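You operate a simulated robot arm through the tools that you are given. There is no shell and no other tool.

The job below is to be done with a simulated robot arm. You get a single attempt, and the scene is never put back.

TASK
Sand the dried glue off the wooden slat.
Fine: the sanding block is in the grey bench drawer; put it back and shut the drawer. Where these are worked on the way, their far stop is far enough and under half their travel is too little: grey bench drawer. What is to be rubbed or washed off counts as gone when no trace of it is left.

Only the result counts: the job must be done as asked and must still hold three seconds after the hand-in. Knocking over, shifting, dropping, spilling or breaking anything else fails it.

THE ROBOT
A 7-joint arm with a two-finger parallel gripper, fixed in place. Base frame: the origin is at the foot of the arm, x ahead of it, y to its left, z up; the work surface is at about z = 90. Lengths are in cm, angles in rad, forces in N, time in s.
Its first joint turns from -2.897 to 2.897 rad. Payload 4.4 kg.
The TCP is the grasp point between the finger pads, 2.3 cm short of the fingertips. In the tool frame z runs along the fingers and y along their closing line. Largest opening 9.4 cm; finger width 3.8, thickness 1; the body of the gripper, 5.4 by 9.6 cm, starts 3.9 cm behind the TCP.
Orientation is told as [roll, pitch, yaw] about the base's x, y, z axes, in that order, counted from this pose: with the fingers straight down and closing along the base's y, the tool's x points along the base's -x, its y along +y and its z along -z.

THE INTERFACE
- The arm moves only by the tool step_arm. Its arguments are lists of equal length, an entry for each row: "linear": the shift along the base's x, y, z in mm, a list of three; "angular": the turn, a rotation vector about the base's x, y, z in rad, a list of three; "hand": the finger opening in mm, from 0 to 94. In form: {"linear": [[dx, dy, dz], ...], "angular": [[ax, ay, az], ...], "hand": [hand, ...]}. A call has 1 to 20 rows; each row shifts and turns the commanded pose from where the row before left it. Each row takes 0.2 s and may step no farther than 5 cm and 0.15 rad from the row before; otherwise, or with a gripper value out of range, the whole call is refused. A pose out of reach is approached as far as the arm can. The call stops where the force on the tool passes 90 N (or 10 N more than at its start, if that is more) or the arm is blocked; 0.2 s more then pass. The fingers move at their own pace (about 7.2 cm/s each) and stop on an object; they squeeze with about 29 N. The grip force told is the motor's: it shows also when the fingers shut on nothing. Time passes only in rows, and 0.2 s behind the last, so rows that do not move let the fingers close. The reply holds the time, the measured pose of the TCP, the force on the tool along the base axes, the opening and the grip force, in the units named above and with some noise, with the torque about the TCP (base axes, N m) and any sound that the robot's microphone picked up, and new pictures: "views" is both (left out), scene, wrist or none.
- Cameras (640 x 400 px; columns grow to the right, rows downward): "scene" is now at [2.38, 18.8, 149.38]; the picture's right is [0.09, -1.00, 0.00], its down [-0.66, -0.06, -0.75] and it looks along [0.75, 0.07, -0.66] (base axes); focal length 272 px, centre (320, 200). "wrist" rides on the gripper at [8.6, 1.6, -7.4] in the tool frame; the picture's right is [-0.18, 0.98, 0.00], its down [-0.58, -0.11, -0.81] and it looks along [-0.79, -0.15, 0.59] (tool axes); focal length 243 px, centre (320, 200). There is no depth. A picture from a camera that has moved, and an enlarged one, comes with that camera's place and axes in the base frame and with its lens.
- pan_tilt(pan, tilt): turns the head with the scene camera to pan (to the left, within 2.705 rad either way) and tilt (down, from -0.506 to 1.204), counted from straight ahead of the robot. It gives what a move gives, and a new picture of the scene camera.
- close_up(camera, box): a new picture of the part [left, top, right, bottom] of that camera's present view, enlarged. No time passes.
- hand_in(): hands the job in; it is judged then, once.

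Nothing tells you positions but the pictures and the camera data. Unless the task says otherwise, let go and move clear before handing in.

The tools are called after ">>>" as a command line: name --argument value ..., lists and objects as JSON in quotes. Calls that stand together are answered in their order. step_arm: Moves the arm, as the interface text tells. Its arguments: {"type":"object","properties":{"linear":{"type":"array"},"angular":{"type":"array"},"hand":{"type":"array"},"views":{"type":"string","enum":["both","scene","wrist","none"]}},"required":["linear","angular","hand"]} The other tools are called the same way: pan_tilt (pan, tilt) turns the head that bears the scene camera; close_up (camera, box) takes an enlarged picture of a part of a camera's view; hand_in () hands the job in.

At the start:

```text
time: 0.0
tcp_pos: [72.22, 17.5, 123.5]
tool_rot: [0.001, 0.001, 0.001]
force: [-0.2, 0.4, -0.1]
torque: [0.0, -0.02, 0.0]
finger_gap: 9.38
grip_force: 0.1
head pan, tilt: [0.087, 0.724]
```

scene: 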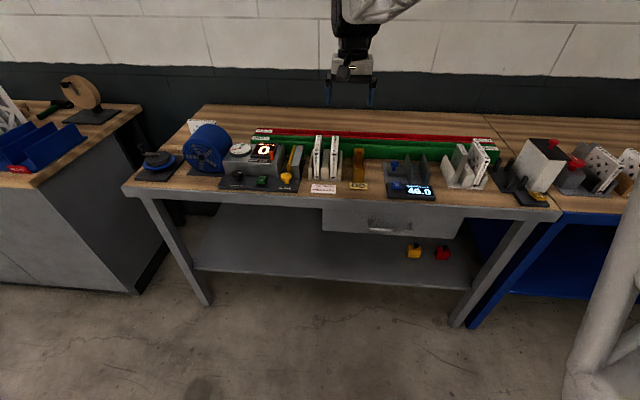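
wrist: 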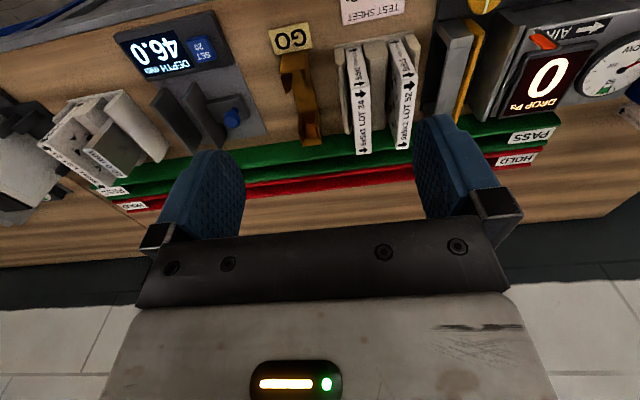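

I see a workbench with several test fixtures, a grey drawer under its front edge, and other benches to the left and right. I don't see the wooden slat yet, so I'll look closer.

>>> close_up --camera "scene" --box '[120, 90, 340, 230]'

>>> close_up --camera "scene" --box '[300, 120, 520, 260]'

>>> close_up --camera "scene" --box '[440, 90, 640, 220]'

>>> close_up --camera "scene" --box '[0, 60, 200, 190]'

```text
2.86 times, centred on (230, 160) of scene
camera zoom: at [2.38, 18.8, 149.38], right [0.09, -1.0, 0.0], down [-0.66, -0.06, -0.75], along [0.75, 0.07, -0.66], focal length 776 px, centre (577, 314)
```

zoom: 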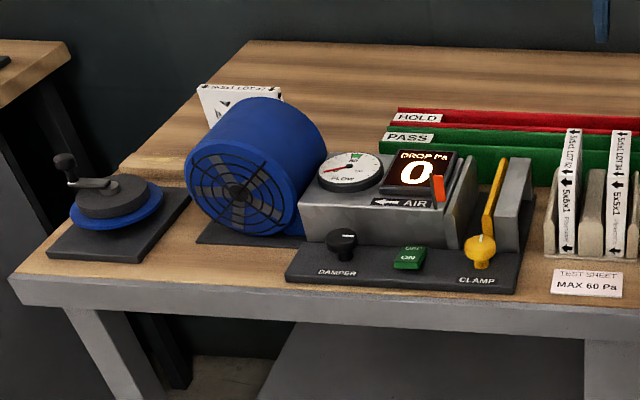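

```text
2.86 times, centred on (410, 190) of scene
camera zoom: at [2.38, 18.8, 149.38], right [0.09, -1.0, 0.0], down [-0.66, -0.06, -0.75], along [0.75, 0.07, -0.66], focal length 776 px, centre (63, 229)
```

zoom: 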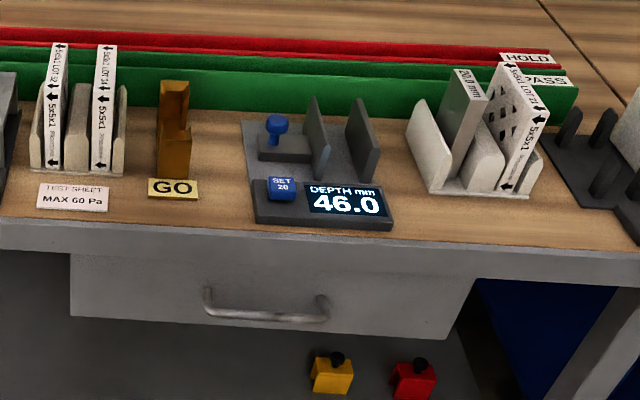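

```text
3.08 times, centred on (540, 155) of scene
camera zoom: at [2.38, 18.8, 149.38], right [0.09, -1.0, 0.0], down [-0.66, -0.06, -0.75], along [0.75, 0.07, -0.66], focal length 836 px, centre (-357, 338)
```

zoom: 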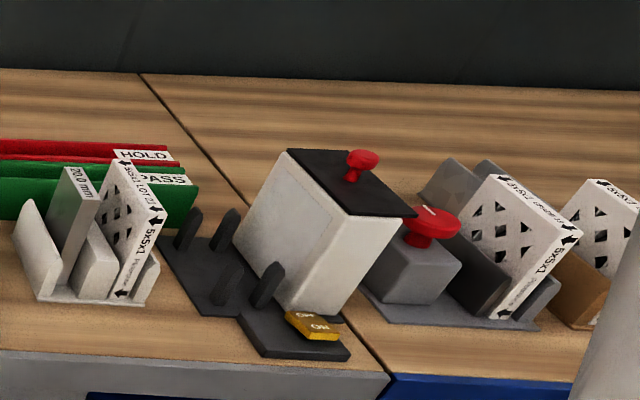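

```text
3.08 times, centred on (100, 125) of scene
camera zoom: at [2.38, 18.8, 149.38], right [0.09, -1.0, 0.0], down [-0.66, -0.06, -0.75], along [0.75, 0.07, -0.66], focal length 836 px, centre (997, 431)
```

zoom: 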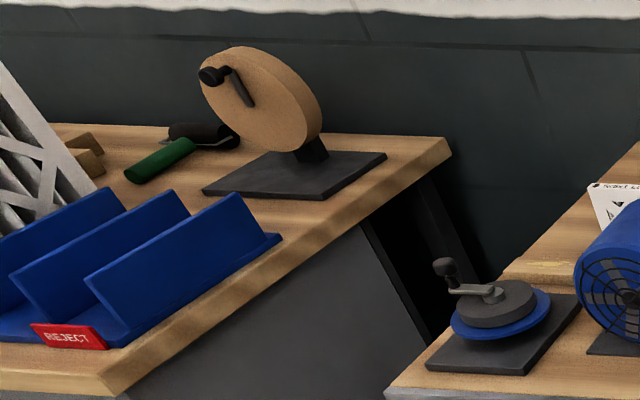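

The bench ahead shows no wooden slat with glue. I'll pan the head left and right to search for it.

>>> pan_tilt --pan 1.0 --tilt 0.7

>>> pan_tilt --pan -0.9 --tilt 0.7

>>> pan_tilt --pan -1.9 --tilt 0.7

>>> pan_tilt --pan 2.0 --tilt 0.7

```text
time: 1.2
tcp_pos: [72.23, 17.3, 123.43]
tool_rot: [0.0, 0.001, 0.001]
force: [-0.3, -0.3, 0.1]
torque: [-0.01, 0.02, 0.01]
finger_gap: 9.4
grip_force: 0.1
head pan, tilt: [1.0, 0.7]
```

scene: 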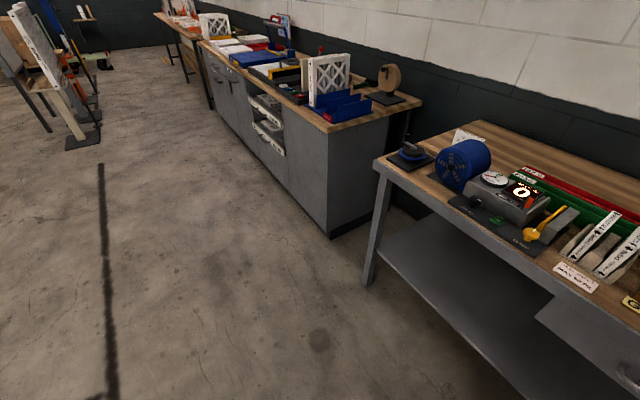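

```text
time: 3.1
tcp_pos: [72.27, 17.52, 123.47]
tool_rot: [0.001, 0.0, 0.0]
force: [-0.1, 0.6, -0.2]
torque: [-0.01, -0.02, -0.01]
finger_gap: 9.42
grip_force: 0.0
head pan, tilt: [-0.901, 0.7]
```

scene: 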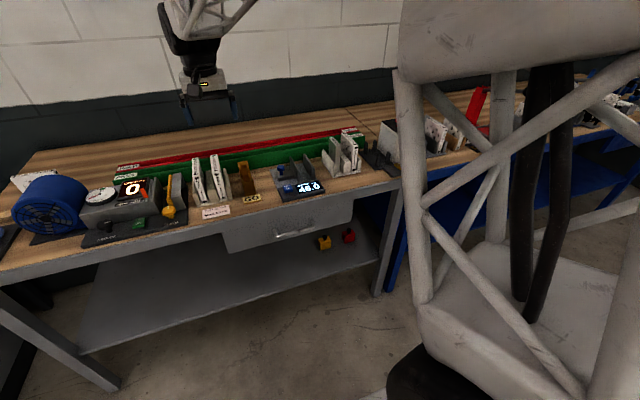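

```text
time: 4.3
tcp_pos: [72.2, 17.29, 123.62]
tool_rot: [0.0, -0.003, 0.0]
force: [-0.5, -0.2, 0.6]
torque: [0.0, 0.0, -0.01]
finger_gap: 9.41
grip_force: 0.0
head pan, tilt: [-1.901, 0.7]
```

scene: 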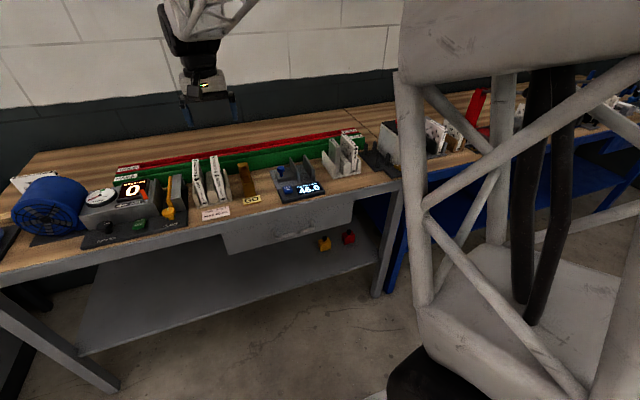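

```text
time: 7.5
tcp_pos: [72.3, 17.44, 123.46]
tool_rot: [0.0, 0.0, -0.001]
force: [-0.3, -0.1, -0.4]
torque: [0.02, 0.0, 0.03]
finger_gap: 9.39
grip_force: 0.0
head pan, tilt: [2.0, 0.7]
```

scene: 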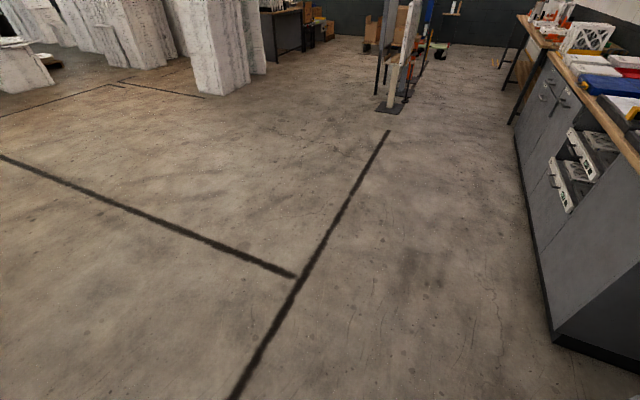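

The view at pan -1.9 looked stale, and the slat still hasn't turned up. I'll look again to the right, then back over the bench.

>>> pan_tilt --pan -1.6 --tilt 0.7

>>> pan_tilt --pan -0.4 --tilt 0.8

>>> pan_tilt --pan 0.5 --tilt 0.8

```text
time: 10.6
tcp_pos: [72.13, 17.32, 123.63]
tool_rot: [0.002, 0.0, -0.001]
force: [-0.4, 0.1, -0.3]
torque: [-0.02, 0.01, 0.01]
finger_gap: 9.4
grip_force: 0.1
head pan, tilt: [-1.6, 0.7]
```

scene: 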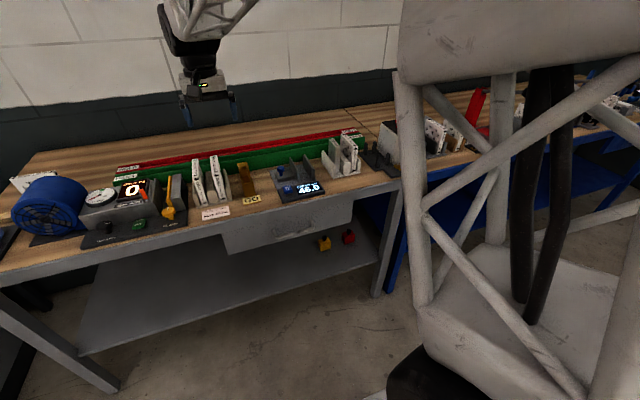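

```text
time: 11.9
tcp_pos: [72.22, 17.39, 123.42]
tool_rot: [0.0, 0.0, 0.0]
force: [-0.5, -0.4, 0.1]
torque: [0.0, 0.05, 0.04]
finger_gap: 9.42
grip_force: 0.1
head pan, tilt: [-0.4, 0.799]
```

scene: 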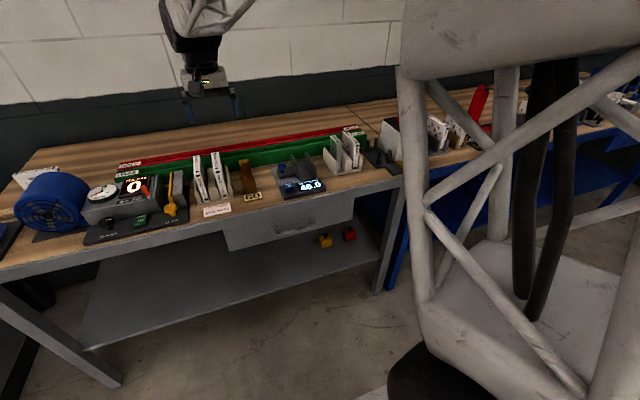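

```text
time: 13.2
tcp_pos: [72.22, 17.41, 123.35]
tool_rot: [0.0, 0.0, 0.002]
force: [0.0, -0.1, -0.4]
torque: [0.0, 0.02, 0.03]
finger_gap: 9.4
grip_force: 0.0
head pan, tilt: [0.499, 0.799]
```

scene: 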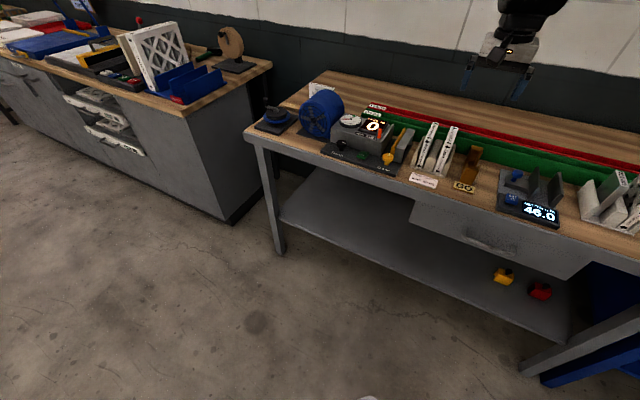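

The pictures show the same benches, with the right side blocked by the arm's own mount. I'll return the head to the bench, and look at the wrist view in detail.

>>> pan_tilt --pan 0.1 --tilt 0.75

>>> close_up --camera "wrist" --box '[0, 0, 320, 200]'

>>> close_up --camera "wrist" --box '[320, 0, 640, 200]'

```text
time: 14.0
tcp_pos: [72.29, 17.49, 123.51]
tool_rot: [0.0, 0.0, 0.001]
force: [0.2, 0.6, -0.5]
torque: [0.0, 0.0, 0.01]
finger_gap: 9.38
grip_force: 0.0
head pan, tilt: [0.099, 0.75]
```

scene: 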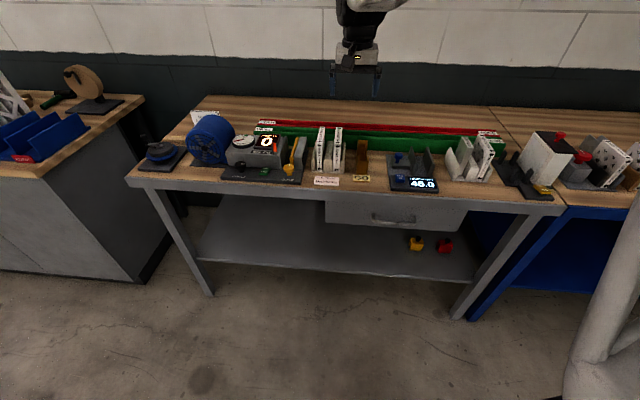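

```text
2.00 times, centred on (160, 100) of wrist
camera zoom: at [63.53, 19.01, 130.9], right [0.18, 0.98, 0.0], down [0.58, -0.11, 0.81], along [0.79, -0.15, -0.59], focal length 485 px, centre (640, 400)
```

zoom: 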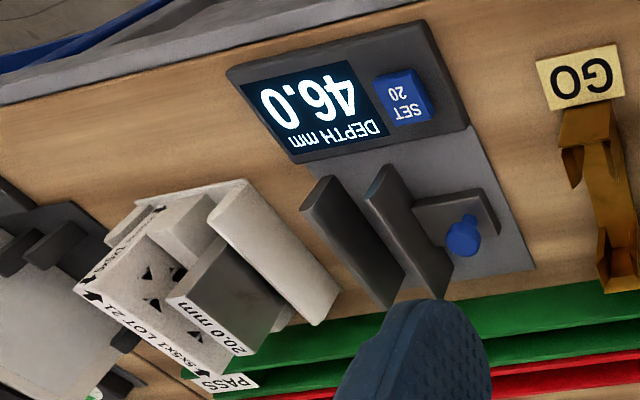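

```text
2.00 times, centred on (480, 100) of wrist
camera zoom: at [63.53, 19.01, 130.9], right [0.18, 0.98, 0.0], down [0.58, -0.11, 0.81], along [0.79, -0.15, -0.59], focal length 485 px, centre (0, 400)
```

zoom: 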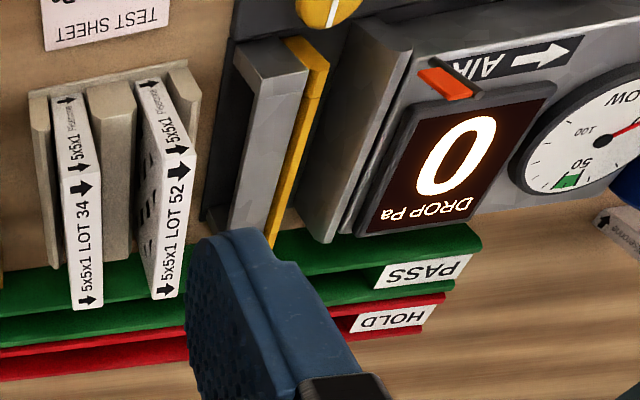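

The slat isn't visible on this bench. I'll look further down and around, one view at a time.

>>> pan_tilt --pan -0.1 --tilt 1.2

>>> close_up --camera "scene" --box '[0, 0, 640, 400]'

```text
time: 14.9
tcp_pos: [72.16, 17.33, 123.48]
tool_rot: [0.0, 0.0, 0.001]
force: [0.6, 0.9, 0.9]
torque: [-0.03, 0.0, -0.02]
finger_gap: 9.41
grip_force: 0.1
head pan, tilt: [-0.099, 1.201]
```

scene: 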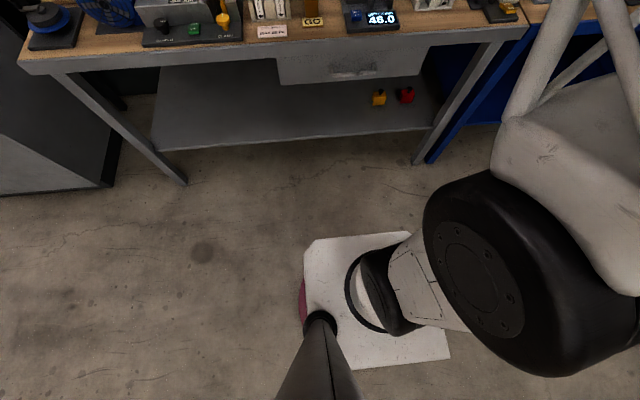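

```text
1.00 times, centred on (320, 200) of scene (not enlarged: the box is as wide or as high as the picture)
camera zoom: at [-0.42, 17.51, 145.98], right [-0.1, -1.0, 0.0], down [-0.93, 0.09, -0.36], along [0.36, -0.04, -0.93], focal length 272 px, centre (320, 200)
```

zoom: 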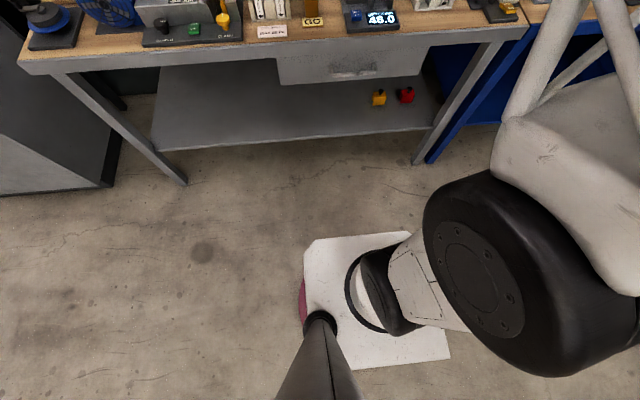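

I'll check what the head really does when panned further right by reading the camera axes.

>>> pan_tilt --pan -2.4 --tilt 0.6

>>> close_up --camera "scene" --box '[0, 0, 640, 400]'

```text
time: 17.1
tcp_pos: [72.2, 17.41, 123.55]
tool_rot: [-0.001, -0.002, 0.0]
force: [0.4, -0.3, 0.6]
torque: [0.01, 0.0, -0.01]
finger_gap: 9.39
grip_force: 0.0
head pan, tilt: [-2.4, 0.6]
```

scene: 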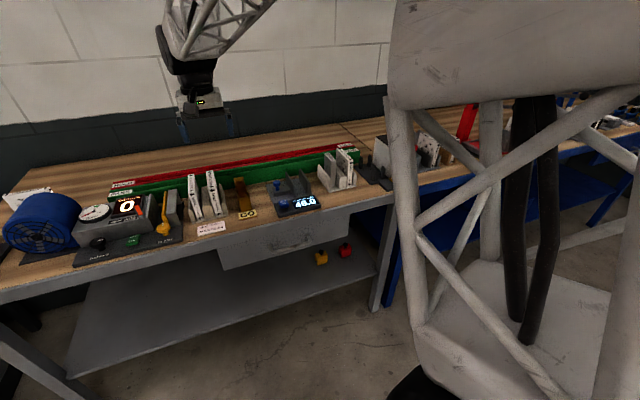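

```text
1.00 times, centred on (320, 200) of scene (not enlarged: the box is as wide or as high as the picture)
camera zoom: at [2.11, 14.9, 150.06], right [-0.36, -0.93, 0.0], down [-0.56, 0.22, -0.8], along [0.74, -0.29, -0.6], focal length 272 px, centre (320, 200)
```

zoom: 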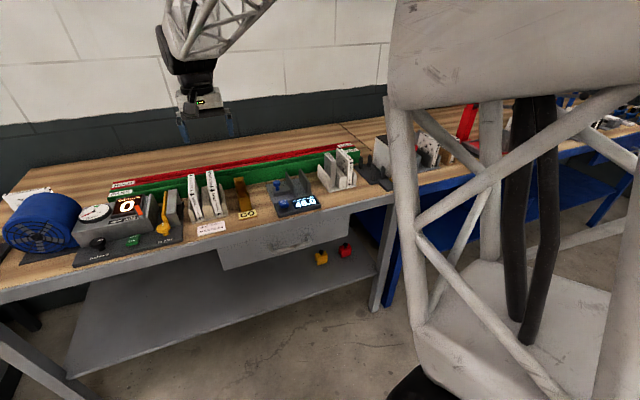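

The head stops near pan -0.37 on the right side. I'll zoom in on the brown piece by "GO" and the right-hand fixtures to see whether one of them is the slat.

>>> pan_tilt --pan 0.0 --tilt 0.75

>>> close_up --camera "scene" --box '[270, 100, 380, 200]'

>>> close_up --camera "scene" --box '[350, 100, 460, 200]'

>>> close_up --camera "scene" --box '[460, 100, 600, 200]'

>>> close_up --camera "scene" --box '[90, 80, 230, 200]'

```text
time: 19.2
tcp_pos: [72.27, 17.39, 123.48]
tool_rot: [0.0, 0.0, 0.0]
force: [0.4, -0.5, -0.9]
torque: [0.01, 0.02, 0.0]
finger_gap: 9.4
grip_force: 0.1
head pan, tilt: [0.0, 0.75]
```

scene: 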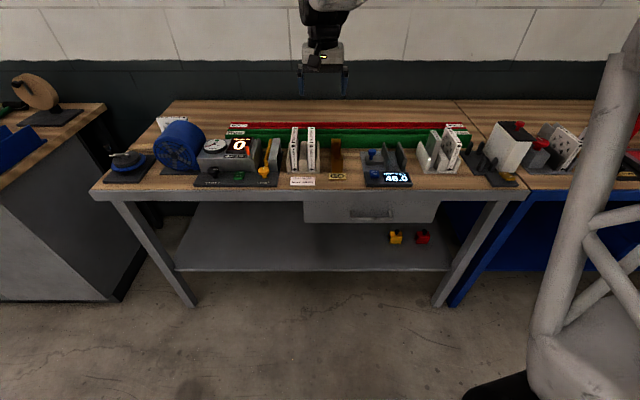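

```text
4.00 times, centred on (325, 150) of scene
camera zoom: at [2.3, 18.06, 149.15], right [0.0, -1.0, 0.0], down [-0.68, 0.0, -0.73], along [0.73, 0.0, -0.68], focal length 1086 px, centre (300, 400)
```

zoom: 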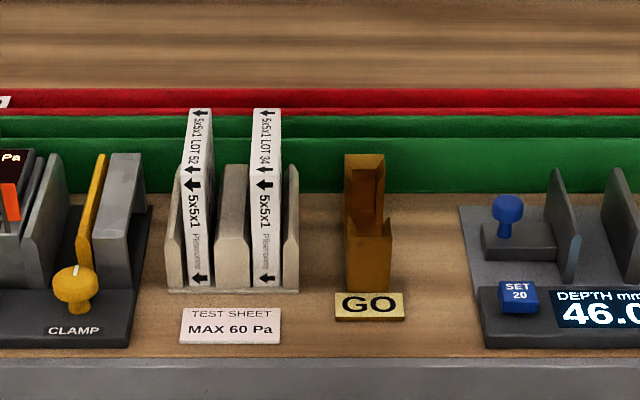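

```text
4.00 times, centred on (405, 150) of scene
camera zoom: at [2.3, 18.06, 149.15], right [0.0, -1.0, 0.0], down [-0.68, 0.0, -0.73], along [0.73, 0.0, -0.68], focal length 1086 px, centre (-20, 400)
```

zoom: 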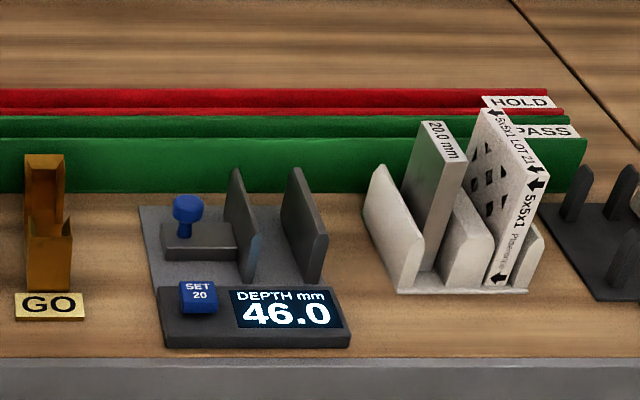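

```text
4.00 times, centred on (530, 150) of scene
camera zoom: at [2.3, 18.06, 149.15], right [0.0, -1.0, 0.0], down [-0.68, 0.0, -0.73], along [0.73, 0.0, -0.68], focal length 1086 px, centre (-520, 400)
```

zoom: 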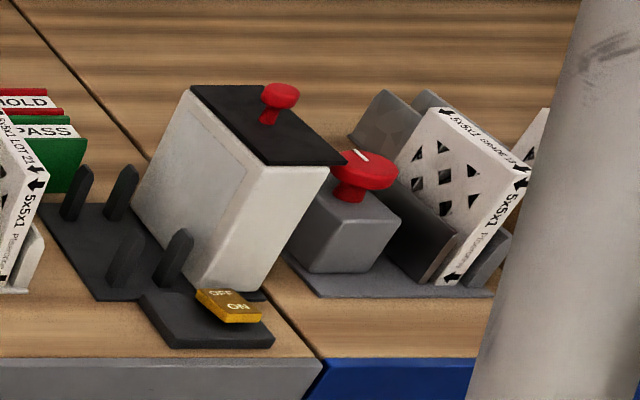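

```text
3.33 times, centred on (160, 140) of scene
camera zoom: at [2.3, 18.06, 149.15], right [0.0, -1.0, 0.0], down [-0.68, 0.0, -0.73], along [0.73, 0.0, -0.68], focal length 905 px, centre (853, 400)
```

zoom: 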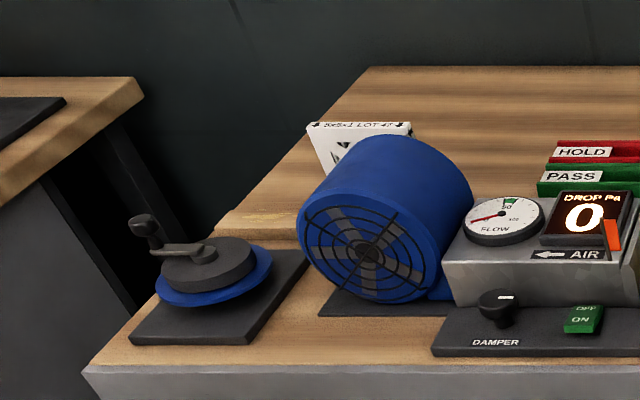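

Between the crank wheel and the blue fan there may be a light slat with a glossy patch. I'll zoom in more there.

>>> close_up --camera "scene" --box '[120, 110, 200, 160]'

>>> pan_tilt --pan 0.7 --tilt 0.6

>>> close_up --camera "scene" --box '[280, 120, 440, 220]'

```text
8.00 times, centred on (160, 135) of scene
camera zoom: at [2.3, 18.06, 149.15], right [0.0, -1.0, 0.0], down [-0.68, 0.0, -0.73], along [0.73, 0.0, -0.68], focal length 2172 px, centre (1600, 720)
```

zoom: 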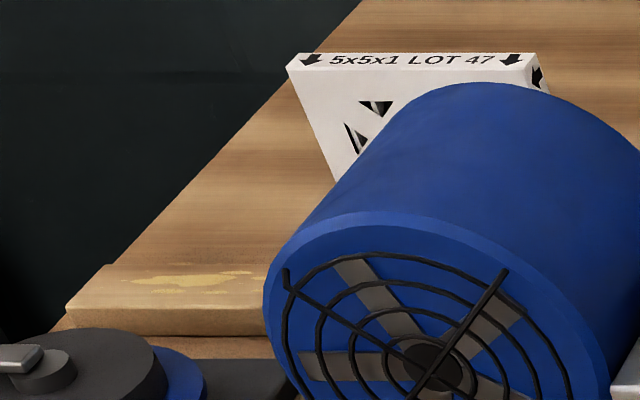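

```text
time: 20.3
tcp_pos: [72.24, 17.36, 123.37]
tool_rot: [-0.001, -0.001, -0.001]
force: [0.3, -0.6, 0.0]
torque: [-0.02, 0.0, 0.02]
finger_gap: 9.39
grip_force: 0.1
head pan, tilt: [0.7, 0.6]
```

scene: 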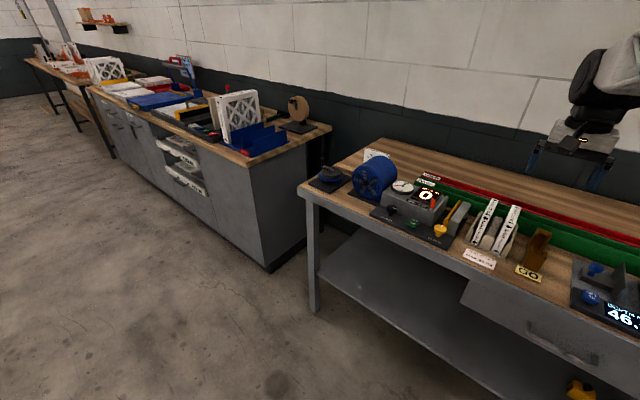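

```text
4.00 times, centred on (360, 170) of scene
camera zoom: at [0.78, 23.75, 150.44], right [0.64, -0.77, 0.0], down [-0.43, -0.36, -0.82], along [0.63, 0.53, -0.57], focal length 1086 px, centre (160, 320)
```

zoom: 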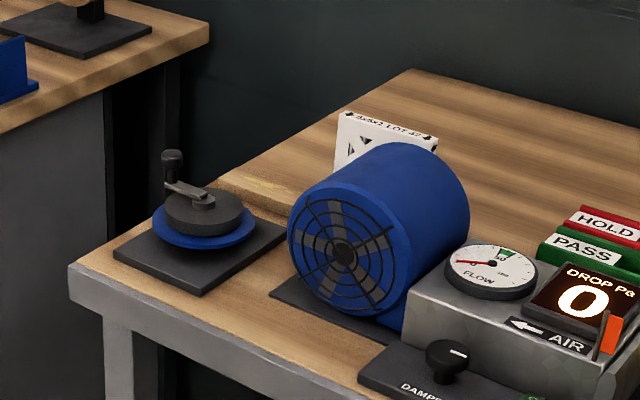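

There it is: a light wooden slat with a yellow glue patch, left of and behind the blue fan, at roughly (95, 88, 92). That is about 129 cm from the base, so I'll swing the arm left at a safe height to look at it and test the reach.

>>> step_arm --linear '[[-7, 42, 8], [-7, 42, 8], [-7, 42, 8], [-7, 42, 8], [-7, 42, 8], [-7, 42, 8], [-7, 42, 8], [-7, 42, 8], [-7, 42, 8], [-7, 42, 8]]' --angular '[[0, 0, 0.075], [0, 0, 0.075], [0, 0, 0.075], [0, 0, 0.075], [0, 0, 0.075], [0, 0, 0.075], [0, 0, 0.075], [0, 0, 0.075], [0, 0, 0.075], [0, 0, 0.075]]' --hand '[94, 94, 94, 94, 94, 94, 94, 94, 94, 94]' --views "both"

```text
time: 22.5
tcp_pos: [65.14, 59.3, 131.6]
tool_rot: [0.0, 0.001, 0.752]
force: [-0.6, 0.9, 0.3]
torque: [-0.01, 0.03, 0.01]
finger_gap: 9.38
grip_force: 0.2
head pan, tilt: [0.7, 0.6]
camera wrist: at [57.75, 54.68, 139.01], right [-0.54, 0.84, 0.0], down [0.5, 0.32, 0.81], along [0.68, 0.43, -0.59], focal length 243 px, centre (320, 200)
```

scene: 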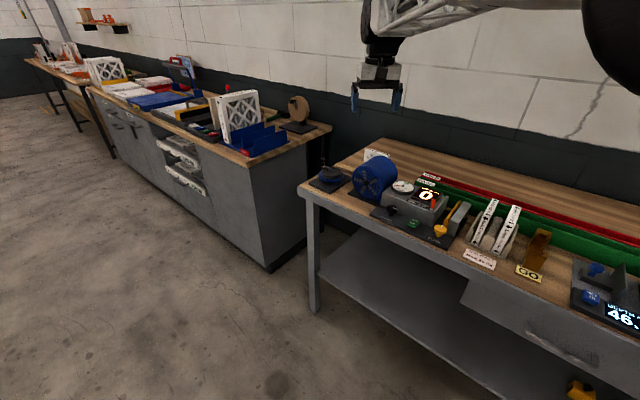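
wrist: 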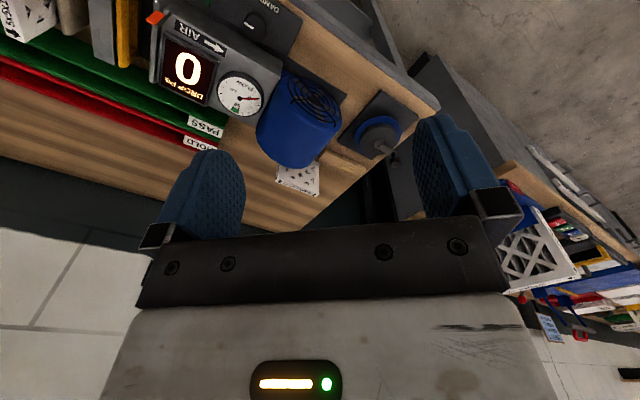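

>>> close_up --camera "wrist" --box '[220, 50, 460, 210]'

>>> pan_tilt --pan -0.9 --tilt 0.7

>>> close_up --camera "scene" --box '[0, 0, 640, 400]'

```text
2.50 times, centred on (340, 130) of wrist
camera zoom: at [57.75, 54.68, 139.01], right [-0.54, 0.84, 0.0], down [0.5, 0.32, 0.81], along [0.68, 0.43, -0.59], focal length 606 px, centre (270, 375)
```

zoom: 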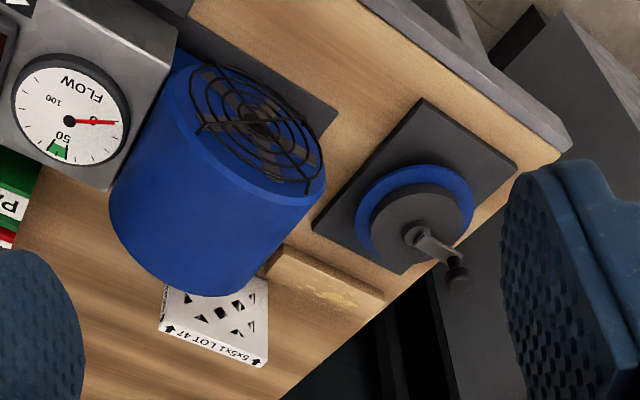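

```text
time: 24.2
tcp_pos: [65.34, 59.32, 131.42]
tool_rot: [0.0, -0.002, 0.751]
force: [0.9, -0.4, 0.0]
torque: [0.03, -0.03, -0.03]
finger_gap: 9.39
grip_force: 0.2
head pan, tilt: [-0.901, 0.7]
```

scene: 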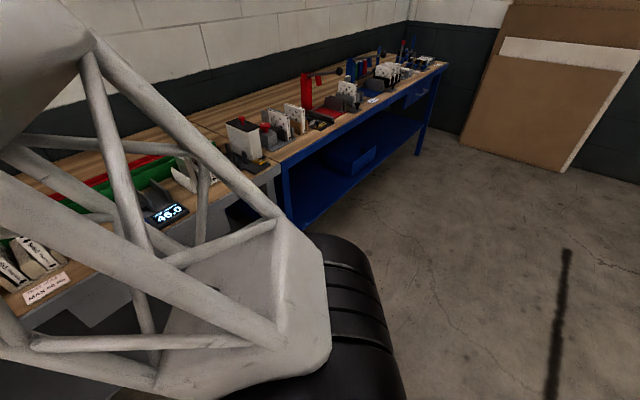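

```text
1.00 times, centred on (320, 200) of scene (not enlarged: the box is as wide or as high as the picture)
camera zoom: at [-0.71, 11.41, 149.58], right [-0.78, -0.62, 0.0], down [-0.4, 0.5, -0.76], along [0.48, -0.6, -0.64], focal length 272 px, centre (320, 200)
```

zoom: 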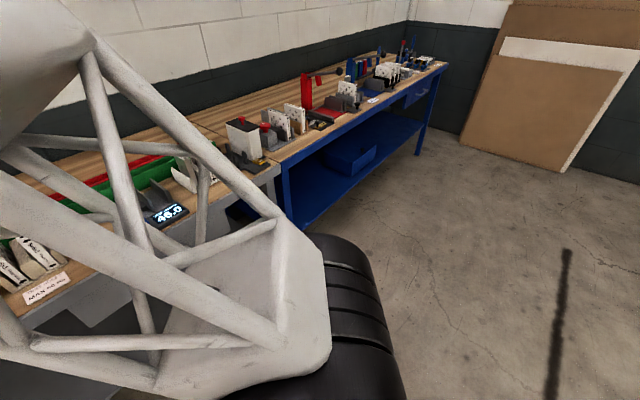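

The slat is confirmed from two cameras at about (95.4, 87.3, 92). I'll test how far out the arm gets along that azimuth at a safe height.

>>> step_arm --linear '[[30, 28, 0], [30, 28, 0], [30, 28, 0], [30, 28, 0], [30, 28, 0]]' --angular '[[0, 0, 0], [0, 0, 0], [0, 0, 0], [0, 0, 0], [0, 0, 0]]' --hand '[94, 94, 94, 94, 94]' --views "wrist"

```text
time: 25.4
tcp_pos: [80.31, 73.27, 131.56]
tool_rot: [0.0, -0.001, 0.75]
force: [0.5, -0.4, 0.7]
torque: [0.03, 0.01, 0.0]
finger_gap: 9.38
grip_force: 0.0
head pan, tilt: [-0.901, 0.7]
camera wrist: at [72.83, 68.6, 138.94], right [-0.54, 0.84, 0.0], down [0.5, 0.32, 0.81], along [0.68, 0.43, -0.59], focal length 243 px, centre (320, 200)
```

wrist: 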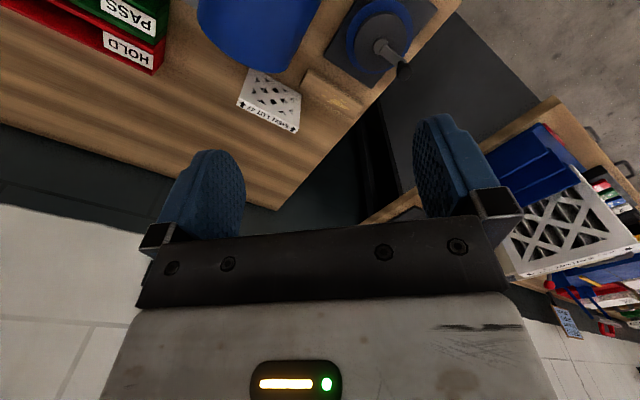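

The arm reached 109 cm there with the tool straight down. I'll continue outward.

>>> step_arm --linear '[[30, 28, 0], [30, 28, 0], [30, 28, 0], [30, 28, 0], [30, 28, 0]]' --angular '[[0, 0, 0], [0, 0, 0], [0, 0, 0], [0, 0, 0], [0, 0, 0]]' --hand '[94, 94, 94, 94, 94]' --views "wrist"

>>> pan_tilt --pan 0.5 --tilt 0.5

```text
time: 26.6
tcp_pos: [87.77, 80.46, 131.31]
tool_rot: [-0.001, 0.003, 0.75]
force: [-0.5, 0.0, -1.2]
torque: [-0.03, 0.01, -0.03]
finger_gap: 9.39
grip_force: 0.1
out of reach, approached as far as the arm can: row 3, 4, 5
head pan, tilt: [-0.901, 0.7]
camera wrist: at [80.21, 75.68, 138.79], right [-0.54, 0.84, 0.0], down [0.5, 0.32, 0.81], along [0.68, 0.43, -0.59], focal length 243 px, centre (320, 200)
```

wrist: 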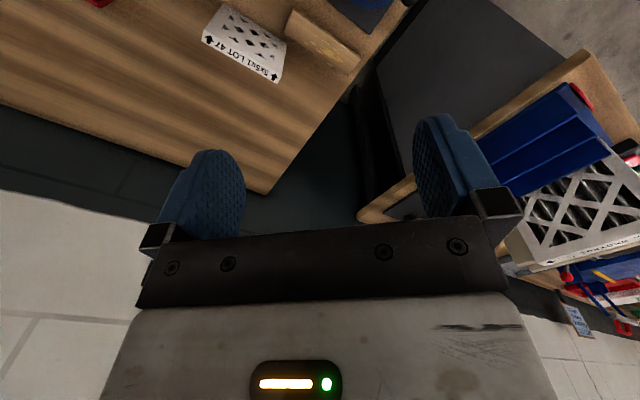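

```text
time: 28.1
tcp_pos: [87.61, 80.31, 131.48]
tool_rot: [0.001, 0.0, 0.75]
force: [-0.5, -0.4, 0.9]
torque: [0.02, 0.01, 0.01]
finger_gap: 9.39
grip_force: 0.0
head pan, tilt: [0.499, 0.499]
```

scene: 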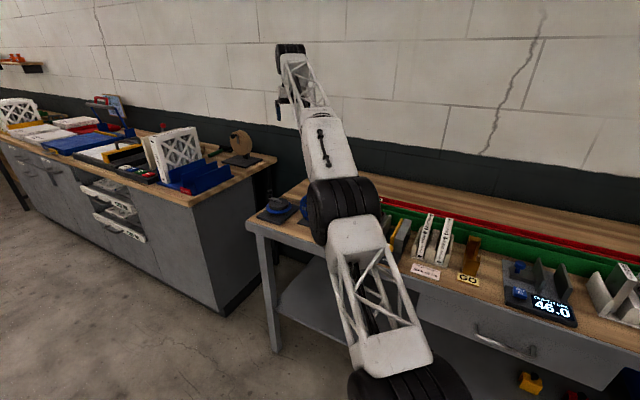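

With the tool down at z=131 the limit is about 119 cm, so with the tool tilted outward the slat should be reachable. I'll zoom in on the slat from here.

>>> close_up --camera "wrist" --box '[180, 0, 420, 110]'

>>> close_up --camera "wrist" --box '[270, 0, 390, 80]'

```text
2.67 times, centred on (300, 55) of wrist
camera zoom: at [80.16, 75.63, 138.93], right [-0.54, 0.84, 0.0], down [0.5, 0.32, 0.81], along [0.68, 0.43, -0.59], focal length 647 px, centre (373, 587)
```

zoom: 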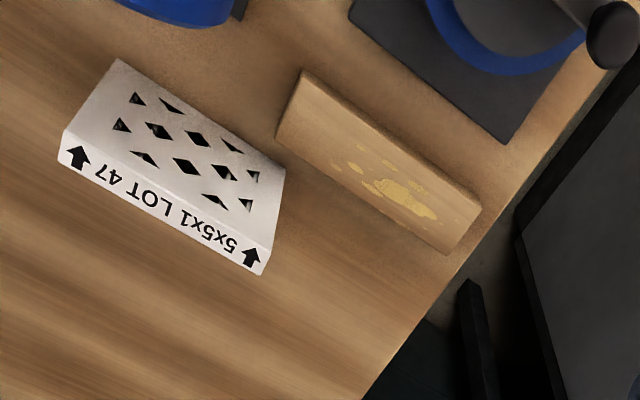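

```text
5.00 times, centred on (330, 40) of wrist
camera zoom: at [80.16, 75.63, 138.93], right [-0.54, 0.84, 0.0], down [0.5, 0.32, 0.81], along [0.68, 0.43, -0.59], focal length 1213 px, centre (270, 1000)
```

zoom: 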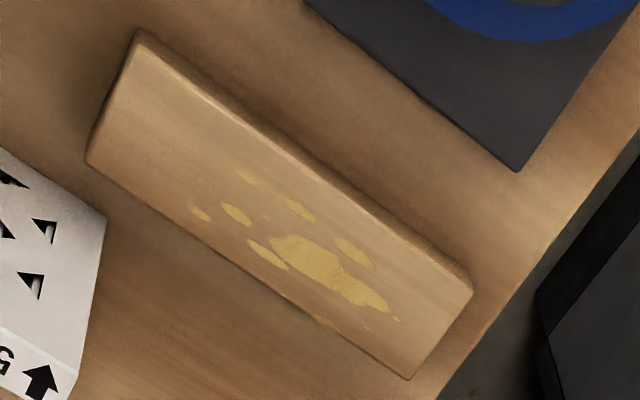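

The slat's top spans about x 93.4–97, y 79–92.6, with glue over x 94.3–97, y 83–91. Next I'll tilt the tool outward to see how much tilt is needed to get over it.

>>> step_arm --linear '[[0, 0, 0], [0, 0, 0], [0, 0, 0], [0, 0, 0]]' --angular '[[0.0816, -0.088, 0], [0.0816, -0.088, 0], [0.0816, -0.088, 0], [0.0816, -0.088, 0]]' --hand '[94, 94, 94, 94]' --views "none"

```text
time: 29.1
tcp_pos: [87.74, 80.36, 131.37]
tool_rot: [-0.002, -0.483, 0.752]
force: [0.3, 0.7, -0.3]
torque: [0.01, 0.0, 0.01]
finger_gap: 9.37
grip_force: 0.0
head pan, tilt: [0.499, 0.499]
```

The commanded pose follows the reachable one. Now I'll move outward and down with this tilt to see the limits.

>>> step_arm --linear '[[26, 24, 0], [26, 24, 0], [26, 24, 0], [0, 0, -40], [0, 0, -40]]' --angular '[[0, 0, 0], [0, 0, 0], [0, 0, 0], [0, 0, 0], [0, 0, 0]]' --hand '[94, 94, 94, 94, 94]' --views "both"

```text
time: 30.3
tcp_pos: [94.17, 86.5, 123.86]
tool_rot: [-0.002, -0.487, 0.749]
force: [-0.5, -1.2, 2.7]
torque: [-0.06, 0.05, 0.03]
finger_gap: 9.41
grip_force: 0.1
out of reach, approached as far as the arm can: row 3
head pan, tilt: [0.499, 0.499]
camera wrist: at [85.0, 80.08, 126.44], right [-0.55, 0.83, 0.09], down [0.17, 0.01, 0.98], along [0.82, 0.56, -0.15], focal length 243 px, centre (320, 200)
```

scene: 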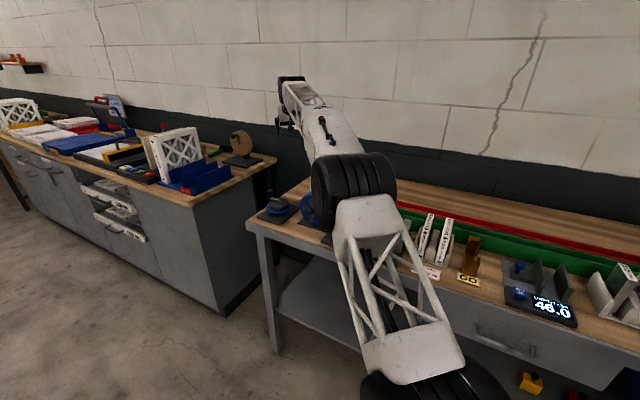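
wrist: 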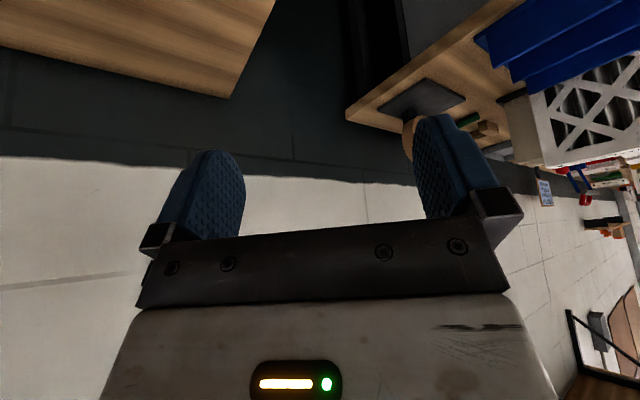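

At 0.49 rad tilt the TCP gets right above the slat. I'll lower carefully to z≈110, checking reach and clearance from the fan.

>>> step_arm --linear '[[0, 0, -35], [0, 0, -35], [0, 0, -35], [0, 0, -35]]' --angular '[[0, 0, 0], [0, 0, 0], [0, 0, 0], [0, 0, 0]]' --hand '[94, 94, 94, 94]' --views "both"

>>> close_up --camera "scene" --box '[220, 40, 440, 240]'

```text
time: 31.3
tcp_pos: [94.33, 86.52, 109.13]
tool_rot: [-0.001, -0.483, 0.751]
force: [0.5, 0.1, 0.2]
torque: [-0.04, 0.01, -0.01]
finger_gap: 9.41
grip_force: 0.1
head pan, tilt: [0.499, 0.499]
camera wrist: at [85.05, 80.08, 111.76], right [-0.55, 0.83, 0.08], down [0.18, 0.02, 0.98], along [0.82, 0.56, -0.16], focal length 243 px, centre (320, 200)
```

scene: 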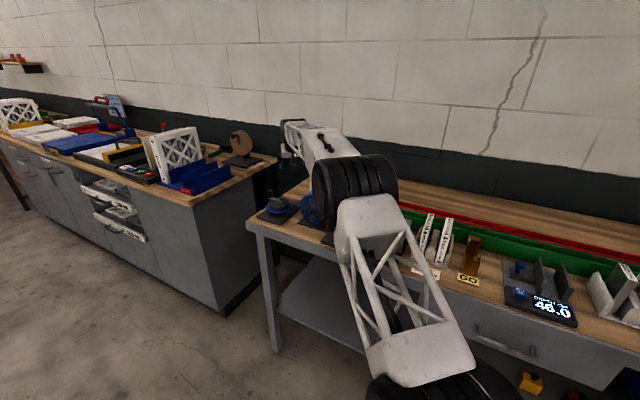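
wrist: 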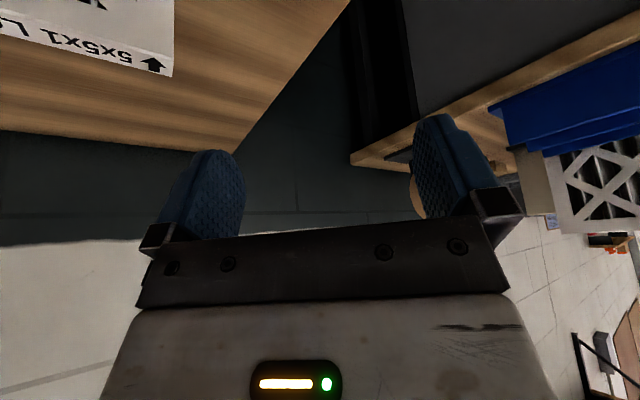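

```text
2.00 times, centred on (330, 140) of scene
camera zoom: at [1.99, 22.41, 151.35], right [0.48, -0.88, 0.0], down [-0.42, -0.23, -0.88], along [0.77, 0.42, -0.48], focal length 543 px, centre (300, 320)
```

zoom: 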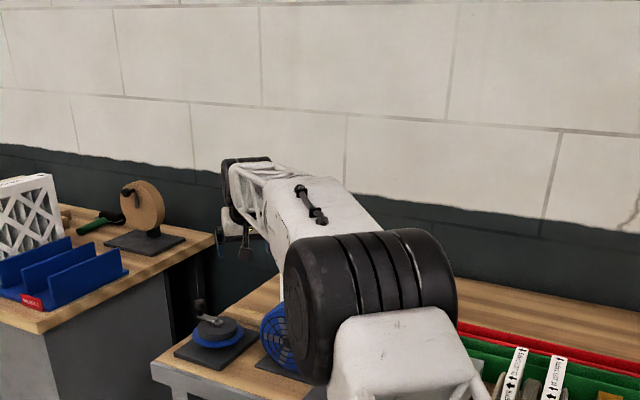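

The arm can get over the slat at z=109 without trouble. I'll probe the farthest point I'd need for rubbing (about (97.5, 91)) and watch for the reach flag.

>>> step_arm --linear '[[12, 20, 0], [12, 20, 0], [12, 20, 0], [12, 12, 0]]' --angular '[[0, 0, 0], [0, 0, 0], [0, 0, 0], [0, 0, 0]]' --hand '[94, 94, 94, 94]' --views "none"

```text
time: 32.3
tcp_pos: [98.78, 93.4, 108.22]
tool_rot: [-0.002, -0.471, 0.752]
force: [0.6, 0.2, -3.5]
torque: [0.05, -0.05, -0.01]
finger_gap: 9.4
grip_force: 0.0
out of reach, approached as far as the arm can: row 4
head pan, tilt: [0.499, 0.499]
```

The arm reaches (98.8, 93.4) at z=108, so the slat can be worked with a tilt of about 0.45. I'll now withdraw up and inward, then look closely at the drawer.

>>> step_arm --linear '[[-20, -18, 40], [-30, -27, 25], [-30, -27, 20], [-30, -27, 0], [-30, -27, 0], [-30, -27, 0], [-40, -25, 0], [-40, -25, 0], [-40, -25, 0], [-35, -30, 0], [-30, -35, 0], [-20, -40, 0], [0, -45, 0], [0, -45, 0], [0, -45, 0]]' --angular '[[0, 0, 0], [0, 0, -0.05], [0, 0, -0.05], [0, 0, -0.05], [0, 0, -0.05], [0, 0, -0.05], [0, 0, -0.05], [0, 0, -0.05], [0, 0, -0.05], [0, 0, -0.05], [0, 0, -0.06], [0, 0, -0.06], [0, 0, -0.06], [0, 0, -0.06], [0, 0, -0.06]]' --hand '[94, 94, 94, 94, 94, 94, 94, 94, 94, 94, 94, 94, 94, 94, 94]' --views "none"

>>> pan_tilt --pan 0.0 --tilt 0.85

>>> close_up --camera "scene" --box '[0, 0, 640, 400]'

```text
time: 35.5
tcp_pos: [61.34, 46.68, 117.53]
tool_rot: [-0.002, -0.481, 0.001]
force: [0.8, -0.5, -0.5]
torque: [0.01, -0.03, 0.01]
finger_gap: 9.38
grip_force: 0.0
head pan, tilt: [0.499, 0.499]
```

```text
time: 36.5
tcp_pos: [61.41, 46.77, 117.62]
tool_rot: [-0.001, -0.48, 0.002]
force: [0.2, 0.1, -0.3]
torque: [0.0, 0.01, -0.04]
finger_gap: 9.4
grip_force: 0.0
head pan, tilt: [0.0, 0.85]
```

scene: 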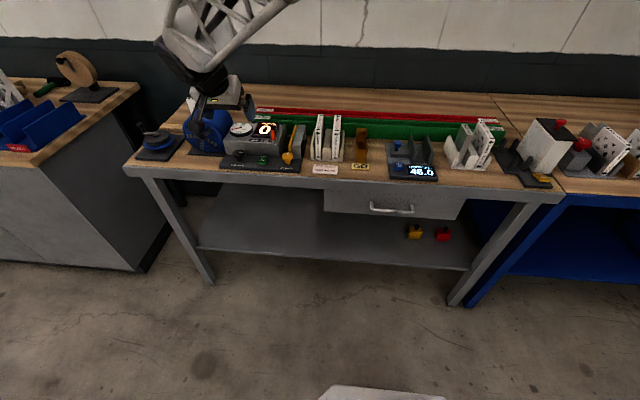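

```text
1.00 times, centred on (320, 200) of scene (not enlarged: the box is as wide or as high as the picture)
camera zoom: at [2.09, 18.84, 148.84], right [0.1, -1.0, 0.0], down [-0.71, -0.07, -0.7], along [0.7, 0.07, -0.71], focal length 272 px, centre (320, 200)
```

zoom: 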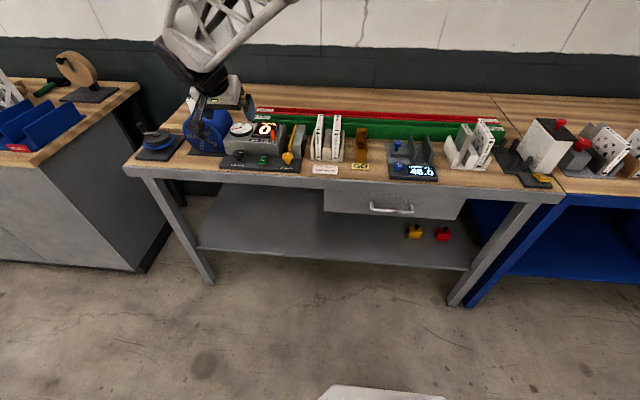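

The head settled at about pan 0.1. I'll zoom in on the drawer front and handle.

>>> close_up --camera "scene" --box '[310, 160, 480, 260]'

>>> close_up --camera "scene" --box '[350, 185, 430, 235]'

```text
3.76 times, centred on (395, 210) of scene
camera zoom: at [2.09, 18.84, 148.84], right [0.1, -1.0, 0.0], down [-0.71, -0.07, -0.7], along [0.7, 0.07, -0.71], focal length 1022 px, centre (38, 162)
```

zoom: 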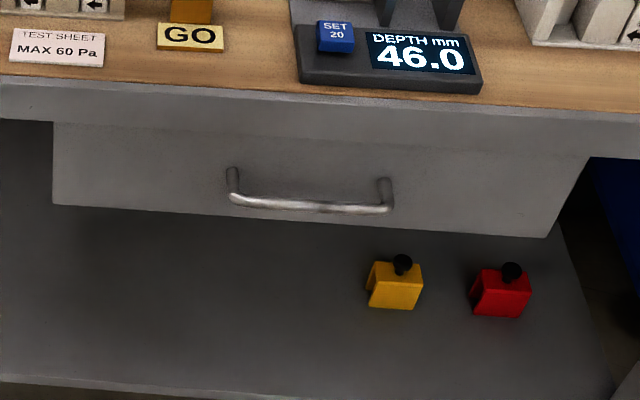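

```text
8.00 times, centred on (390, 210) of scene
camera zoom: at [2.09, 18.84, 148.84], right [0.1, -1.0, 0.0], down [-0.71, -0.07, -0.7], along [0.7, 0.07, -0.71], focal length 2172 px, centre (-240, 120)
```

zoom: 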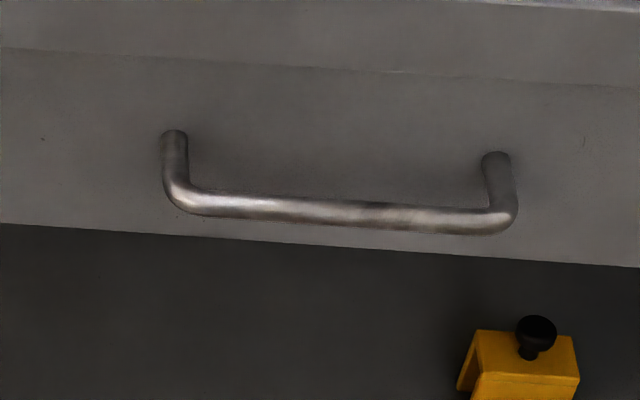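

The handle is a bar at about x 65.6, z 81.3, y from -6 to 7, standing 4 cm off the drawer front (x≈69.6). I'll move in front of it, turning the tool so the fingers close across the bar.

>>> step_arm --linear '[[-11, -38, -5], [-11, -38, -5], [-11, -38, -5], [-11, -38, -5], [-11, -38, -5], [-11, -38, -5], [-11, -38, -5], [-11, -38, -5], [-11, -38, -5], [-11, -38, -5], [-11, -38, -5], [-11, -38, -5], [0, 0, 0], [0, 0, 0], [0, 0, 0]]' --angular '[[0, 0.12, 0], [0, 0.12, 0], [0, 0.12, 0], [0, 0.12, 0], [0, 0, -0.143], [0, 0, -0.143], [0, 0, -0.143], [0, 0, -0.143], [0, 0, -0.143], [0, 0, -0.143], [0, 0, -0.143], [0, 0, -0.143], [0, 0, -0.143], [0, 0, -0.143], [0, 0, -0.141]]' --hand '[94, 94, 94, 94, 94, 94, 94, 94, 94, 94, 94, 94, 94, 94, 94]' --views "both"

```text
time: 39.6
tcp_pos: [48.21, 0.98, 111.67]
tool_rot: [0.001, 0.0, -1.57]
force: [0.8, 0.7, 0.5]
torque: [-0.05, -0.01, -0.01]
finger_gap: 9.42
grip_force: 0.0
head pan, tilt: [0.0, 0.85]
camera wrist: at [49.66, 9.63, 119.0], right [0.98, -0.18, 0.0], down [-0.11, -0.58, 0.81], along [-0.15, -0.79, -0.59], focal length 243 px, centre (320, 200)
```

scene: 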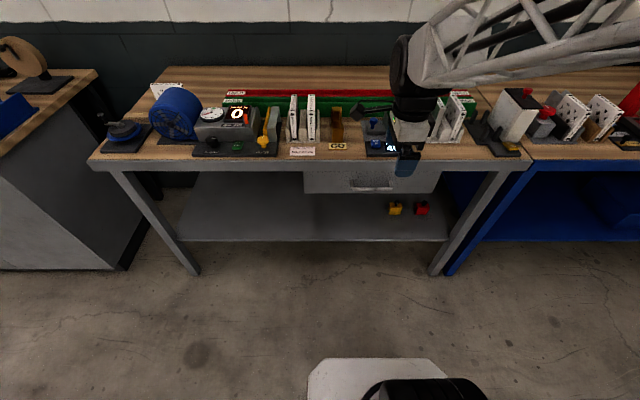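
wrist: 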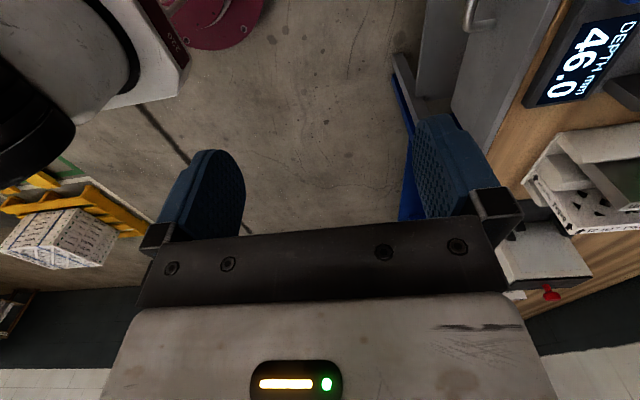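

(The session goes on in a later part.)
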